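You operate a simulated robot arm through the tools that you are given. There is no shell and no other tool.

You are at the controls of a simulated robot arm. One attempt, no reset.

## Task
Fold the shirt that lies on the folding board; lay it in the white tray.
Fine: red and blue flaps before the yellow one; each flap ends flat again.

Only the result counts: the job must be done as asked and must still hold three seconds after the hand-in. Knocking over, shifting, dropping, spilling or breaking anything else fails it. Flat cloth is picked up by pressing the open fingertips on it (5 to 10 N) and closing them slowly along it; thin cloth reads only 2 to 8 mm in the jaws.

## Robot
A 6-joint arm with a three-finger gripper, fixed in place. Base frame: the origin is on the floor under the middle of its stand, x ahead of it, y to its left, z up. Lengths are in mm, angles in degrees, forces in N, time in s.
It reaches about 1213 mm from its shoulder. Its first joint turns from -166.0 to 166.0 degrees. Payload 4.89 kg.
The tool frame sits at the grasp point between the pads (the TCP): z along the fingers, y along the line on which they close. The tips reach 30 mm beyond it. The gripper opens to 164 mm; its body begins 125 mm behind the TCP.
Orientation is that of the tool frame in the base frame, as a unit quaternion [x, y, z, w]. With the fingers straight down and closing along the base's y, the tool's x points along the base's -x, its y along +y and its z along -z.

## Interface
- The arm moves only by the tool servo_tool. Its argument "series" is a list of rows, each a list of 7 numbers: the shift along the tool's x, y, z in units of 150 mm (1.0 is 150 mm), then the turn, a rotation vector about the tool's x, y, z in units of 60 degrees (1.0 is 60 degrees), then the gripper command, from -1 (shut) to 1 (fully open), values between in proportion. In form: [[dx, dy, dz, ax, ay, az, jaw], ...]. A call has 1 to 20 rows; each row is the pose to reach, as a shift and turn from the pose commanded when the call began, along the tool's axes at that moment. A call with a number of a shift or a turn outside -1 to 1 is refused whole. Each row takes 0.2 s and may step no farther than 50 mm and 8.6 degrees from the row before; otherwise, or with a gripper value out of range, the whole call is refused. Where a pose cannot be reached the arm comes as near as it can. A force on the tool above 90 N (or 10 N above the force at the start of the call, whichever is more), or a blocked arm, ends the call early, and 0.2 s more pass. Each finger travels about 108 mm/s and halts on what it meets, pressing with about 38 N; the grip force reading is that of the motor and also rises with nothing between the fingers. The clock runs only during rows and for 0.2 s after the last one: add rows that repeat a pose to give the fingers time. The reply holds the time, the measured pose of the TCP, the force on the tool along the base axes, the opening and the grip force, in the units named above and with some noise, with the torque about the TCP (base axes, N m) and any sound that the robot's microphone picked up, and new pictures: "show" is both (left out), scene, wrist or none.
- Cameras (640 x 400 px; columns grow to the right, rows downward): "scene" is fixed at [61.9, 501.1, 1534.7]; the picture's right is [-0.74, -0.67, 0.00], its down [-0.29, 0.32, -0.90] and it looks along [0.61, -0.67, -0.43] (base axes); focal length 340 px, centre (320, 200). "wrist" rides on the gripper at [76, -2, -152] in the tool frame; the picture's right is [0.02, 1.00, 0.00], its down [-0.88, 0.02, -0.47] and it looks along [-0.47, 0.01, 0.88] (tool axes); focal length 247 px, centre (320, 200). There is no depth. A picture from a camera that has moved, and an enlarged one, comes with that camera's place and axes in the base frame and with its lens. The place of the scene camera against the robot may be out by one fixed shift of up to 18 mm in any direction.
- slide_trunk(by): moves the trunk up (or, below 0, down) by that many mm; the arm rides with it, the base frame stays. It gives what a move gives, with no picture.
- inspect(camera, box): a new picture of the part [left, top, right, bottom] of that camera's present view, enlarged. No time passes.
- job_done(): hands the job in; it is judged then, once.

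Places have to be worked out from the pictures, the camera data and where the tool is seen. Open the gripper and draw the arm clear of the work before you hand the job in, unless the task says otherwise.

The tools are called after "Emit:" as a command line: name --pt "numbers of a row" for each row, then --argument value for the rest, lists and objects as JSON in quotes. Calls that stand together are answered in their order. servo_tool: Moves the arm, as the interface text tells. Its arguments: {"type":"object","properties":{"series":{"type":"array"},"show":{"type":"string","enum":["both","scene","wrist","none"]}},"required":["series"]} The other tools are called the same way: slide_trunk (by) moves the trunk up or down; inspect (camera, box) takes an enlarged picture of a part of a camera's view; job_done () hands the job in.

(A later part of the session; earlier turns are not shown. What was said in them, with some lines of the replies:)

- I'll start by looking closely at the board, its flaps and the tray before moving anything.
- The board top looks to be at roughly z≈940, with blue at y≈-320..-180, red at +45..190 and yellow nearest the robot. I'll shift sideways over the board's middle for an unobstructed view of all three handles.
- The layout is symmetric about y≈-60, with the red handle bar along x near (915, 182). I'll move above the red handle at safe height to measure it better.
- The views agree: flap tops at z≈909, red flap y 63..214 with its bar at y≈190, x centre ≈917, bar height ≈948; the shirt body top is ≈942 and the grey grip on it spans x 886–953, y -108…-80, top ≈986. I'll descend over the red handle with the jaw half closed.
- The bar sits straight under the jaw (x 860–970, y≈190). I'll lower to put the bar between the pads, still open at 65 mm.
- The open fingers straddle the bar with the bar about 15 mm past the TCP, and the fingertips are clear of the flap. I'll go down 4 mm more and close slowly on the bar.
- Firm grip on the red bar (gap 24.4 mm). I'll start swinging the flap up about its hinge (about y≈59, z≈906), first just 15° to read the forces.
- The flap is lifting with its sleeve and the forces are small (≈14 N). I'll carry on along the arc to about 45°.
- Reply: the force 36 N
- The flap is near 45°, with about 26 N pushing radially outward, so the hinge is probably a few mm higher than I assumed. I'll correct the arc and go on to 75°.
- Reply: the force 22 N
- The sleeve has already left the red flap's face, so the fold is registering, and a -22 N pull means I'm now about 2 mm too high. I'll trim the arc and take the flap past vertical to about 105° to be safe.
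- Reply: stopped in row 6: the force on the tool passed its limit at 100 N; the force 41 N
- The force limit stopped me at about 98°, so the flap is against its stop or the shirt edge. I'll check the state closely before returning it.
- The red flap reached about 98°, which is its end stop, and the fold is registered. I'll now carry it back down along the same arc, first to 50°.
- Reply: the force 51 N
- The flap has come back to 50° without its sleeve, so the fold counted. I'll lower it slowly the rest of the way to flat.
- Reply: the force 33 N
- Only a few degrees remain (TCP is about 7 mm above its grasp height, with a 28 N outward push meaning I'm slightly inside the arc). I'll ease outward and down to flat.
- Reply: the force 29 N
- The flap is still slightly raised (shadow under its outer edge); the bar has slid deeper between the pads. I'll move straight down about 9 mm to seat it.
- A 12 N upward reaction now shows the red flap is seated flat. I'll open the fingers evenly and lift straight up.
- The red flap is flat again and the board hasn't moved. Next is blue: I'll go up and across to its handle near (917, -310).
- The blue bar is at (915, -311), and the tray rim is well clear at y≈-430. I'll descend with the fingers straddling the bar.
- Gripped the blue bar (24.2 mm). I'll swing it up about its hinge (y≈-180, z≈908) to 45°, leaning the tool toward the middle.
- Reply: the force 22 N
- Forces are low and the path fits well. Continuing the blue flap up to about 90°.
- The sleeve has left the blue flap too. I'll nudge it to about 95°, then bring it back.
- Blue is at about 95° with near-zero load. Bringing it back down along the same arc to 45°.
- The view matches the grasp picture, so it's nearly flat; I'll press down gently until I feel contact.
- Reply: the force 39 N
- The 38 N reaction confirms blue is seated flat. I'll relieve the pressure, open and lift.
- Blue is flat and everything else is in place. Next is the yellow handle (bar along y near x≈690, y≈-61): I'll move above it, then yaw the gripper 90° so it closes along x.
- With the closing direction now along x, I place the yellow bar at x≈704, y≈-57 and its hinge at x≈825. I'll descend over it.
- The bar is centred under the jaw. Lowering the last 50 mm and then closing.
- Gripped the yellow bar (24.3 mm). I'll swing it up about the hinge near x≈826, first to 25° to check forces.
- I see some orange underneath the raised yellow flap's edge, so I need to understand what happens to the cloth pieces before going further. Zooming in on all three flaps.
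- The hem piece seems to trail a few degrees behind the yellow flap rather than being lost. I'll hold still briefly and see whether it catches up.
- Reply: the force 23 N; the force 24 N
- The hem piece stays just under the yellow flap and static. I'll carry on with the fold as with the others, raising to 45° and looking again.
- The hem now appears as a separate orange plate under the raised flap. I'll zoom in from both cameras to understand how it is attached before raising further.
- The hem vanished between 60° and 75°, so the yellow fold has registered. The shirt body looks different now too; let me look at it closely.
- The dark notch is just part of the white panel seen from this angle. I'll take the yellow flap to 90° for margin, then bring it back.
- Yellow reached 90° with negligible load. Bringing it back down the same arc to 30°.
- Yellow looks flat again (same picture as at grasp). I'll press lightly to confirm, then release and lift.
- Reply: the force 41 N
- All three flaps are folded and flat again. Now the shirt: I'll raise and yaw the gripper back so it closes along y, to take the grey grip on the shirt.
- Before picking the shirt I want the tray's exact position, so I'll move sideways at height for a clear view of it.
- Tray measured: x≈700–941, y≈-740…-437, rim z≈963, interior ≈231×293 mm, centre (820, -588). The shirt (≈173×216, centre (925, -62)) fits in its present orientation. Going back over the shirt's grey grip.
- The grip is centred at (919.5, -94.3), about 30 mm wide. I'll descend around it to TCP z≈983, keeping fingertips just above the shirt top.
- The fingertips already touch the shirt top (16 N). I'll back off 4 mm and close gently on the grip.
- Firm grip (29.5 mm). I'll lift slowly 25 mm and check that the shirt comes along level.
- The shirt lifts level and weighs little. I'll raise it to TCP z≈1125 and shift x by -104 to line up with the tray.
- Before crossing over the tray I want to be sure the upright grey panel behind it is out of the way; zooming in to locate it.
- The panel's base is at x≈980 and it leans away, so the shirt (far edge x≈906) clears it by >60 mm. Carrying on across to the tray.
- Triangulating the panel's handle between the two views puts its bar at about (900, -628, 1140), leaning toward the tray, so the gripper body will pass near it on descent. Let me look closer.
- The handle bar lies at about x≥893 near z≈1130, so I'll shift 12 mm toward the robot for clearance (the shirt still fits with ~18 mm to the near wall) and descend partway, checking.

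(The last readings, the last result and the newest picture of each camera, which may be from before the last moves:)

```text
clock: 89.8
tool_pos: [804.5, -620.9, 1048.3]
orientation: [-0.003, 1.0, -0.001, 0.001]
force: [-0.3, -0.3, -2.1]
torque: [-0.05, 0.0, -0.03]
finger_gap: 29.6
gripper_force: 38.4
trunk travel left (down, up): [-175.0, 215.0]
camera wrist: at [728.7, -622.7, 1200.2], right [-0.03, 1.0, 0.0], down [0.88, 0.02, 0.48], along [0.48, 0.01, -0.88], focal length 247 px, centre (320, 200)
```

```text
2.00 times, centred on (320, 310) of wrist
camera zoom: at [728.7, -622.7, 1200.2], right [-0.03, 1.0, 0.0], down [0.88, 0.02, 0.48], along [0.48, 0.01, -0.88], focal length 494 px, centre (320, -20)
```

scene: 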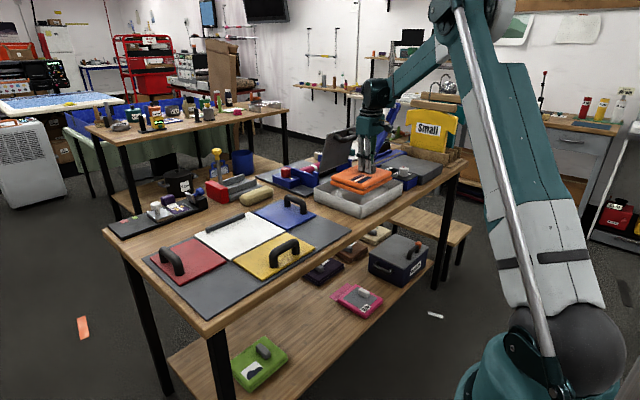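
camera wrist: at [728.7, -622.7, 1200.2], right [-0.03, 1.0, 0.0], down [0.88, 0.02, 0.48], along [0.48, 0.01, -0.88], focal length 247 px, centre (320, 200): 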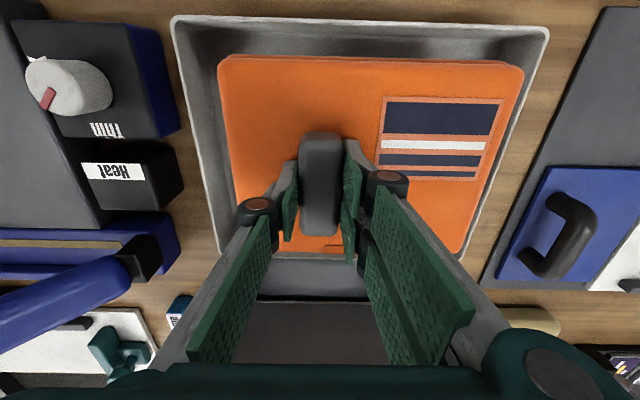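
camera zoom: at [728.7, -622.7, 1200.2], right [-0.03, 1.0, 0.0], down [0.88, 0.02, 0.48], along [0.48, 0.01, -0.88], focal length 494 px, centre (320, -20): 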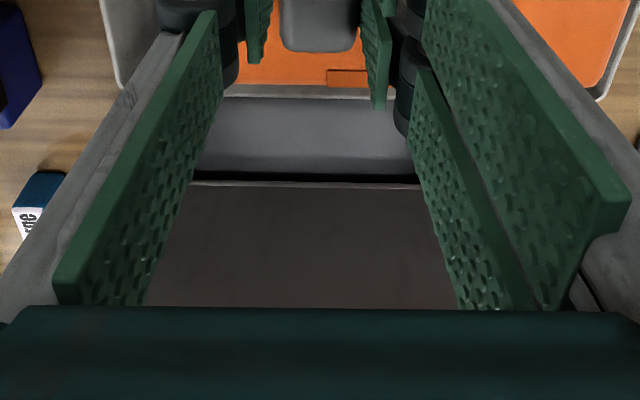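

The shirt is centred over the tray opening and the gripper clears the handle. I'll lower further to just above the tray floor.

Emit:
servo_tool --pt "0 0 0.1 0 0 0 -1" --pt "0 0 0.2 0 0 0 -1" --pt "0 0 0.28 0 0 0 -1" --pt "0 0 0.35 0 0 0 -1" --pt "0 0 0.375 0 0 0 -1" --pt "0 0 0.375 0 0 0 -1" --show "both"

Emit:
inspect --camera "scene" --box '[290, 60, 450, 220]'

```text
clock: 91.2
tool_pos: [806.1, -621.0, 992.8]
orientation: [-0.002, 1.0, -0.001, 0.001]
force: [0.4, 0.7, -1.8]
torque: [-0.02, -0.01, 0.01]
finger_gap: 29.4
gripper_force: 38.3
trunk travel left (down, up): [-175.0, 215.0]
camera wrist: at [728.9, -622.7, 1144.4], right [-0.03, 1.0, 0.0], down [0.88, 0.02, 0.48], along [0.48, 0.01, -0.88], focal length 247 px, centre (320, 200)
```

scene: 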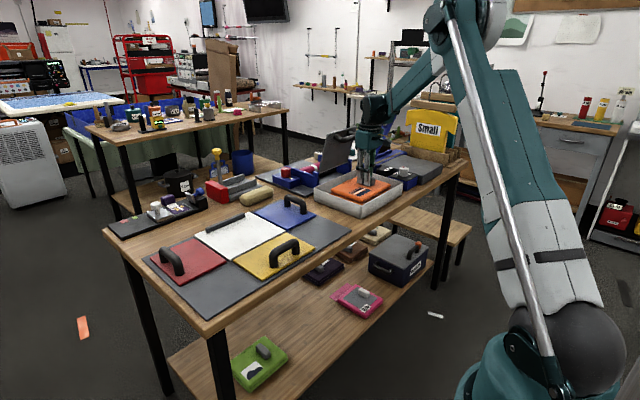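
wrist: 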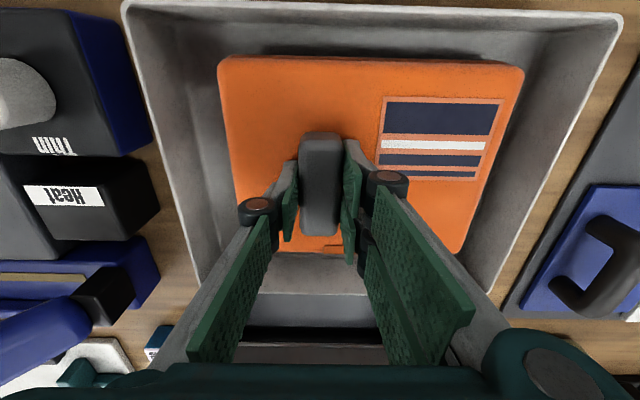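

```text
2.50 times, centred on (370, 140) of scene
camera zoom: at [61.9, 501.1, 1534.7], right [-0.74, -0.67, 0.0], down [-0.29, 0.32, -0.9], along [0.61, -0.67, -0.43], focal length 851 px, centre (195, 350)
```

zoom: 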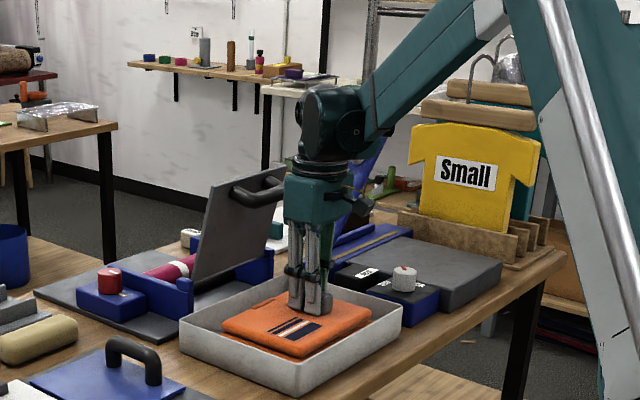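

Shirt is inside the tray, about 10 mm above the floor. Lowering in small steps until it touches.

Emit:
servo_tool --pt "0 0 0.02 0 0 0 -1" --pt "0 0 0.04 0 0 0 -1" --pt "0 0 0.055 0 0 0 -1" --pt "0 0 0.055 0 0 0 -1" --show "none"

```text
clock: 92.2
tool_pos: [804.9, -621.2, 984.2]
orientation: [-0.002, 1.0, -0.001, 0.0]
force: [0.6, 0.9, -1.4]
torque: [-0.09, 0.0, -0.01]
finger_gap: 29.8
gripper_force: 38.3
trunk travel left (down, up): [-175.0, 215.0]
```

Emit:
servo_tool --pt "0 0 0.01 0 0 0 -1" --pt "0 0 0.02 0 0 0 -1" --pt "0 0 0.027 0 0 0 -1" --pt "0 0 0.027 0 0 0 -1" --show "scene"

Emit:
inspect --camera "scene" --box '[315, 150, 415, 225]'

```text
clock: 93.2
tool_pos: [804.8, -620.3, 980.0]
orientation: [-0.002, 1.0, -0.001, 0.001]
force: [-0.6, 0.2, -1.0]
torque: [-0.07, -0.01, 0.02]
finger_gap: 29.3
gripper_force: 38.3
trunk travel left (down, up): [-175.0, 215.0]
```

scene: 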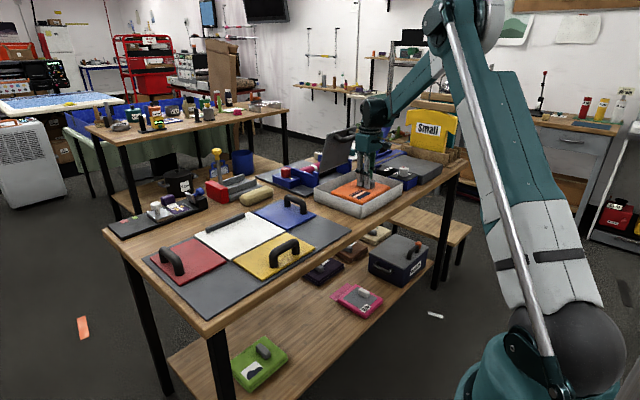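

```text
5.33 times, centred on (365, 188) of scene
camera zoom: at [61.9, 501.1, 1534.7], right [-0.74, -0.67, 0.0], down [-0.29, 0.32, -0.9], along [0.61, -0.67, -0.43], focal length 1815 px, centre (80, 267)
```

zoom: 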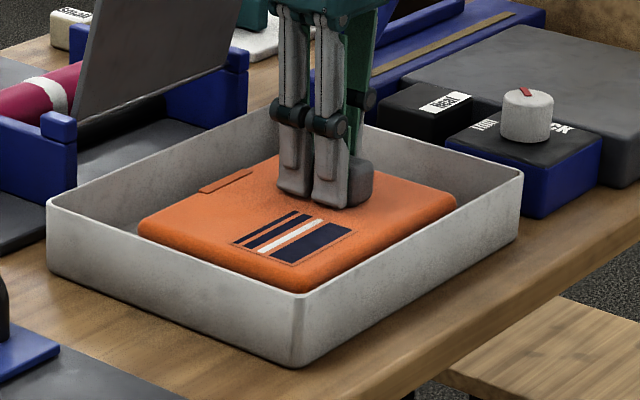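

Still hanging free. A few mm more.

Emit:
servo_tool --pt "0 0 0.01 0 0 0 -1" --pt "0 0 0.02 0 0 0 -1" --pt "0 0 0.027 0 0 0 -1" --pt "0 0 0.027 0 0 0 -1" --show "none"

```text
clock: 94.2
tool_pos: [805.6, -620.6, 976.8]
orientation: [-0.002, 1.0, -0.001, 0.002]
force: [0.0, -1.5, 3.0]
torque: [0.49, -0.02, -0.02]
finger_gap: 29.4
gripper_force: 37.8
trunk travel left (down, up): [-175.0, 215.0]
```

Contact felt (+3 N): the shirt is resting on the tray floor. I'll open slowly and then lift straight up.

Emit:
servo_tool --pt "0 0 0.004 0 0 0 -0.7" --pt "0 0 0.004 0 0 0 -0.6" --pt "0 0 0.004 0 0 0 -0.5" --pt "0 0 0.0 0 0 0 -0.4" --pt "0 0 0.0 0 0 0 -0.3" --pt "0 0 0.0 0 0 0 -0.3" --show "both"

Emit:
inspect --camera "scene" --box '[315, 150, 415, 225]'

```text
clock: 95.6
tool_pos: [804.1, -621.8, 977.6]
orientation: [-0.003, 1.0, -0.001, 0.001]
force: [0.4, 0.0, 0.2]
torque: [-0.01, 0.02, 0.0]
finger_gap: 57.1
gripper_force: 0.1
trunk travel left (down, up): [-175.0, 215.0]
camera wrist: at [728.7, -622.7, 1128.3], right [-0.03, 1.0, 0.0], down [0.88, 0.02, 0.48], along [0.48, 0.01, -0.88], focal length 247 px, centre (320, 200)
```

scene: 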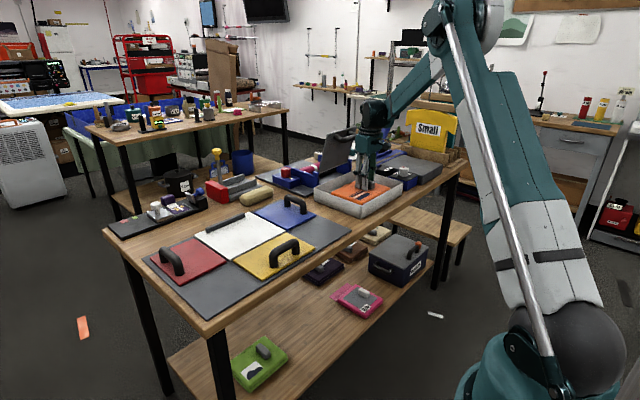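
wrist: 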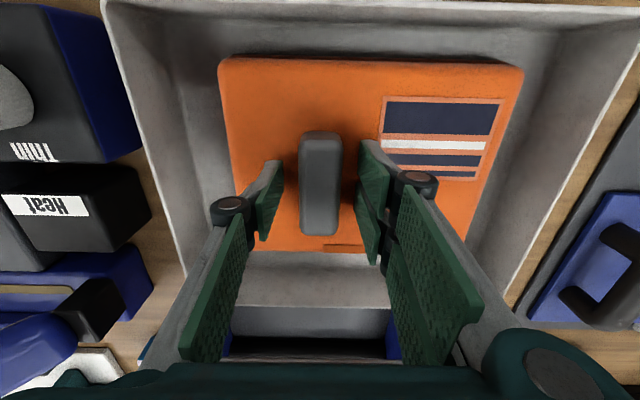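

```text
5.33 times, centred on (365, 188) of scene
camera zoom: at [61.9, 501.1, 1534.7], right [-0.74, -0.67, 0.0], down [-0.29, 0.32, -0.9], along [0.61, -0.67, -0.43], focal length 1815 px, centre (80, 267)
```

zoom: 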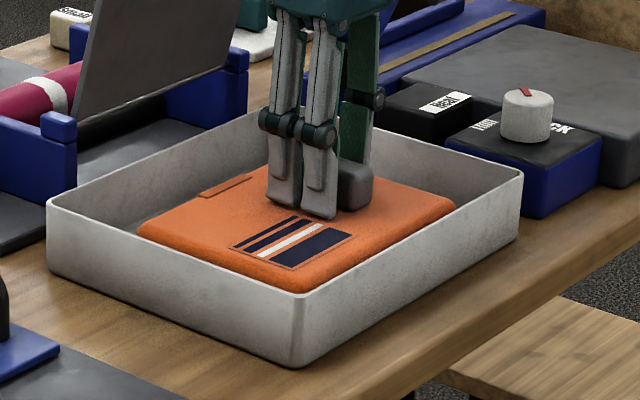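

Released, with the shirt lying flat in the tray. Lifting straight up and then drawing the arm back clear.

Emit:
servo_tool --pt "0 0 -0.1 0 0 0 -0.3" --pt "0 0 -0.25 0 0 0 -0.3" --pt "0 0 -0.45 0 0 0 -0.3" --pt "0 0 -0.7 0 0 0 -0.3" --pt "0 0 -1.0 0 0 0 -0.3" --pt "0 0 -1.0 0 0 0 -0.3" --show "none"

Emit:
servo_tool --pt "0.15 0 -0.2 0 0 0 -0.3" --pt "0.35 0.1 -0.4 0 0 0 0.2" --pt "0.6 0.3 -0.55 0 0 0 0.6" --pt "0.8 0.5 -0.6 0 0 0 1" --pt "1.0 0.7 -0.6 0 0 0 1" --pt "1.0 0.9 -0.6 0 0 0 1" --pt "1.0 0.9 -0.6 0 0 0 1" --show "both"

Emit:
servo_tool --pt "0 0.3 0 0 0 0 1" --pt "0 0.6 0 0 0 0 1" --pt "0 0.9 0 0 0 0 1" --pt "0 1.0 0 0 0 0 1" --pt "0 1.0 0 0 0 0 1" --show "both"

```text
clock: 97.0
tool_pos: [803.0, -621.5, 1126.1]
orientation: [-0.003, 1.0, -0.001, 0.002]
force: [-0.1, 0.3, 0.7]
torque: [-0.04, -0.04, 0.01]
finger_gap: 57.3
gripper_force: 0.0
trunk travel left (down, up): [-175.0, 215.0]
```

```text
refused: row 3 steps farther than a row can; nothing moved
```

```text
clock: 98.2
tool_pos: [802.7, -470.6, 1125.8]
orientation: [-0.002, 1.0, -0.001, 0.002]
force: [-1.3, 0.7, 0.0]
torque: [-0.12, -0.01, -0.03]
finger_gap: 164.0
gripper_force: 0.0
trunk travel left (down, up): [-175.0, 215.0]
camera wrist: at [727.0, -471.8, 1278.1], right [-0.03, 1.0, 0.0], down [0.88, 0.02, 0.48], along [0.48, 0.01, -0.88], focal length 247 px, centre (320, 200)
```

scene: 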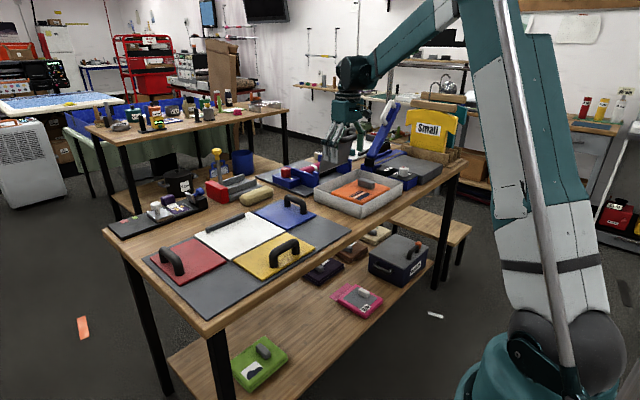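
wrist: 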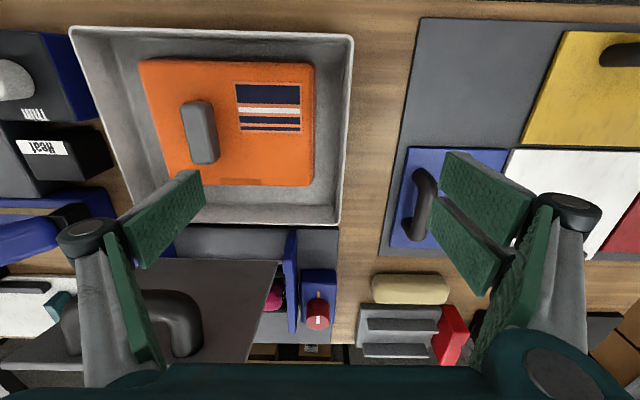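

The middle call was refused (step too long) but the last one ran without contact. The shirt lies well inside the tray; now I'll draw the arm up and back toward the robot.

Emit:
servo_tool --pt "0.15 0 -0.15 0 0 0 1" --pt "0.35 0.1 -0.3 0 0 0 1" --pt "0.55 0.25 -0.4 0 0 0 1" --pt "0.75 0.45 -0.5 0 0 0 1" --pt "0.95 0.65 -0.5 0 0 0 1" --pt "1.0 0.9 -0.5 0 0 0 1" --pt "1.0 0.95 -0.5 0 0 0 1" --show "none"

Emit:
servo_tool --pt "0.15 0.2 0 0 0 0 1" --pt "0.3 0.45 -0.05 0 0 0 1" --pt "0.45 0.7 -0.1 0 0 0 1" --pt "0.5 0.95 -0.1 0 0 0 1" --pt "0.5 0.95 -0.1 0 0 0 1" --show "both"

Emit:
inspect --camera "scene" --box '[270, 110, 450, 230]'

Emit:
inspect --camera "scene" --box '[100, 180, 360, 342]'

```text
clock: 99.8
tool_pos: [653.1, -329.4, 1202.3]
orientation: [-0.002, 1.0, -0.002, 0.001]
force: [0.2, -0.3, 1.2]
torque: [0.02, -0.12, 0.03]
finger_gap: 164.0
gripper_force: 0.0
trunk travel left (down, up): [-175.0, 215.0]
```

```text
clock: 101.0
tool_pos: [575.9, -184.8, 1216.5]
orientation: [-0.003, 1.0, 0.0, 0.001]
force: [-0.7, 1.3, 0.7]
torque: [-0.05, -0.15, 0.01]
finger_gap: 163.9
gripper_force: 0.1
trunk travel left (down, up): [-175.0, 215.0]
camera wrist: at [500.1, -187.0, 1367.8], right [-0.03, 1.0, 0.0], down [0.88, 0.02, 0.48], along [0.48, 0.01, -0.88], focal length 247 px, centre (320, 200)
```

scene: 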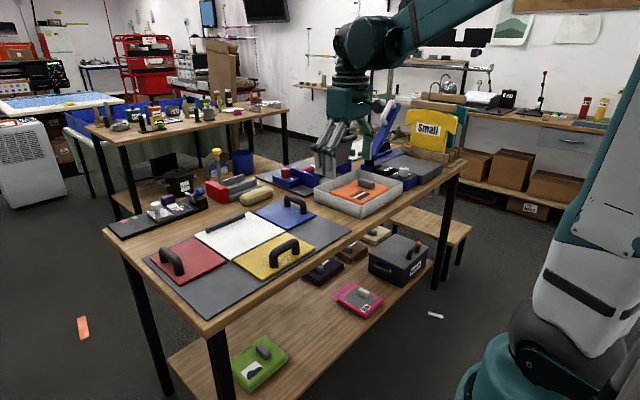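
wrist: 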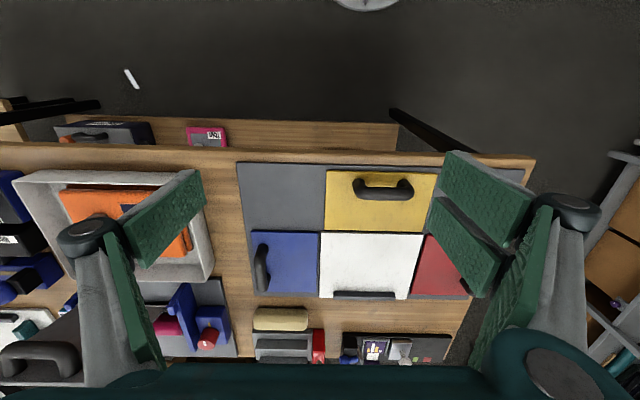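

```text
3.33 times, centred on (360, 170) of scene
camera zoom: at [61.9, 501.1, 1534.7], right [-0.74, -0.67, 0.0], down [-0.29, 0.32, -0.9], along [0.61, -0.67, -0.43], focal length 1134 px, centre (187, 300)
```

zoom: 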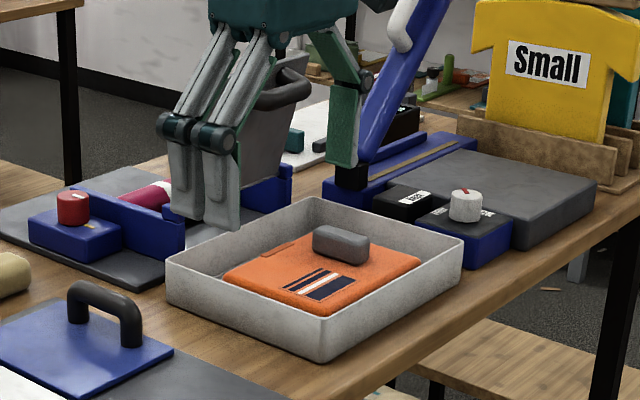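

```text
2.46 times, centred on (230, 261) of scene
camera zoom: at [61.9, 501.1, 1534.7], right [-0.74, -0.67, 0.0], down [-0.29, 0.32, -0.9], along [0.61, -0.67, -0.43], focal length 838 px, centre (542, 50)
```

zoom: 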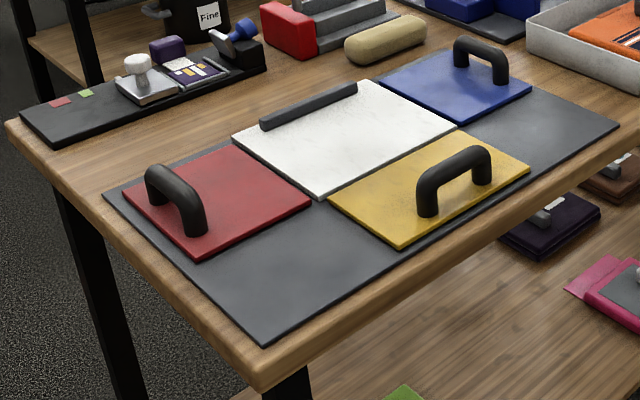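

All three flaps are flat, the board and its neighbours haven't moved, and the folded shirt lies flat in the white tray. The gripper is open and clear of the work, so I'm handing the job in.

Emit:
job_done

```text
The job is handed in.
```

The shirt is folded and lying flat in the white tray, and I have handed the job in; no verdict came back with the hand-in.

- **Order:** I turned red first, then blue, then yellow. The cloth left the flap's face each time, which I took as the fold registering.
- **Flaps:** All three are back down flat. I pressed each one until it pushed back, and the final pictures match the starting view.
- **Shirt:** I lifted it by the grey grip, carried it level and set it on the tray floor. It has clear space to all four walls.
- **Surroundings:** The board, tray and neighbouring items look unmoved in the final pictures. The gripper is open and drawn back near its starting position.

- **Red flap:** The force limit stopped the arm at about 98°, with the flap against either its stop or the shirt's edge. I saw no damage or shift from it.
- **Refused move:** One retreat move was refused for too long a step. The next move then ran lower than planned past the upright grey panel behind the tray. The force readings stayed near zero and the panel looks unmoved.
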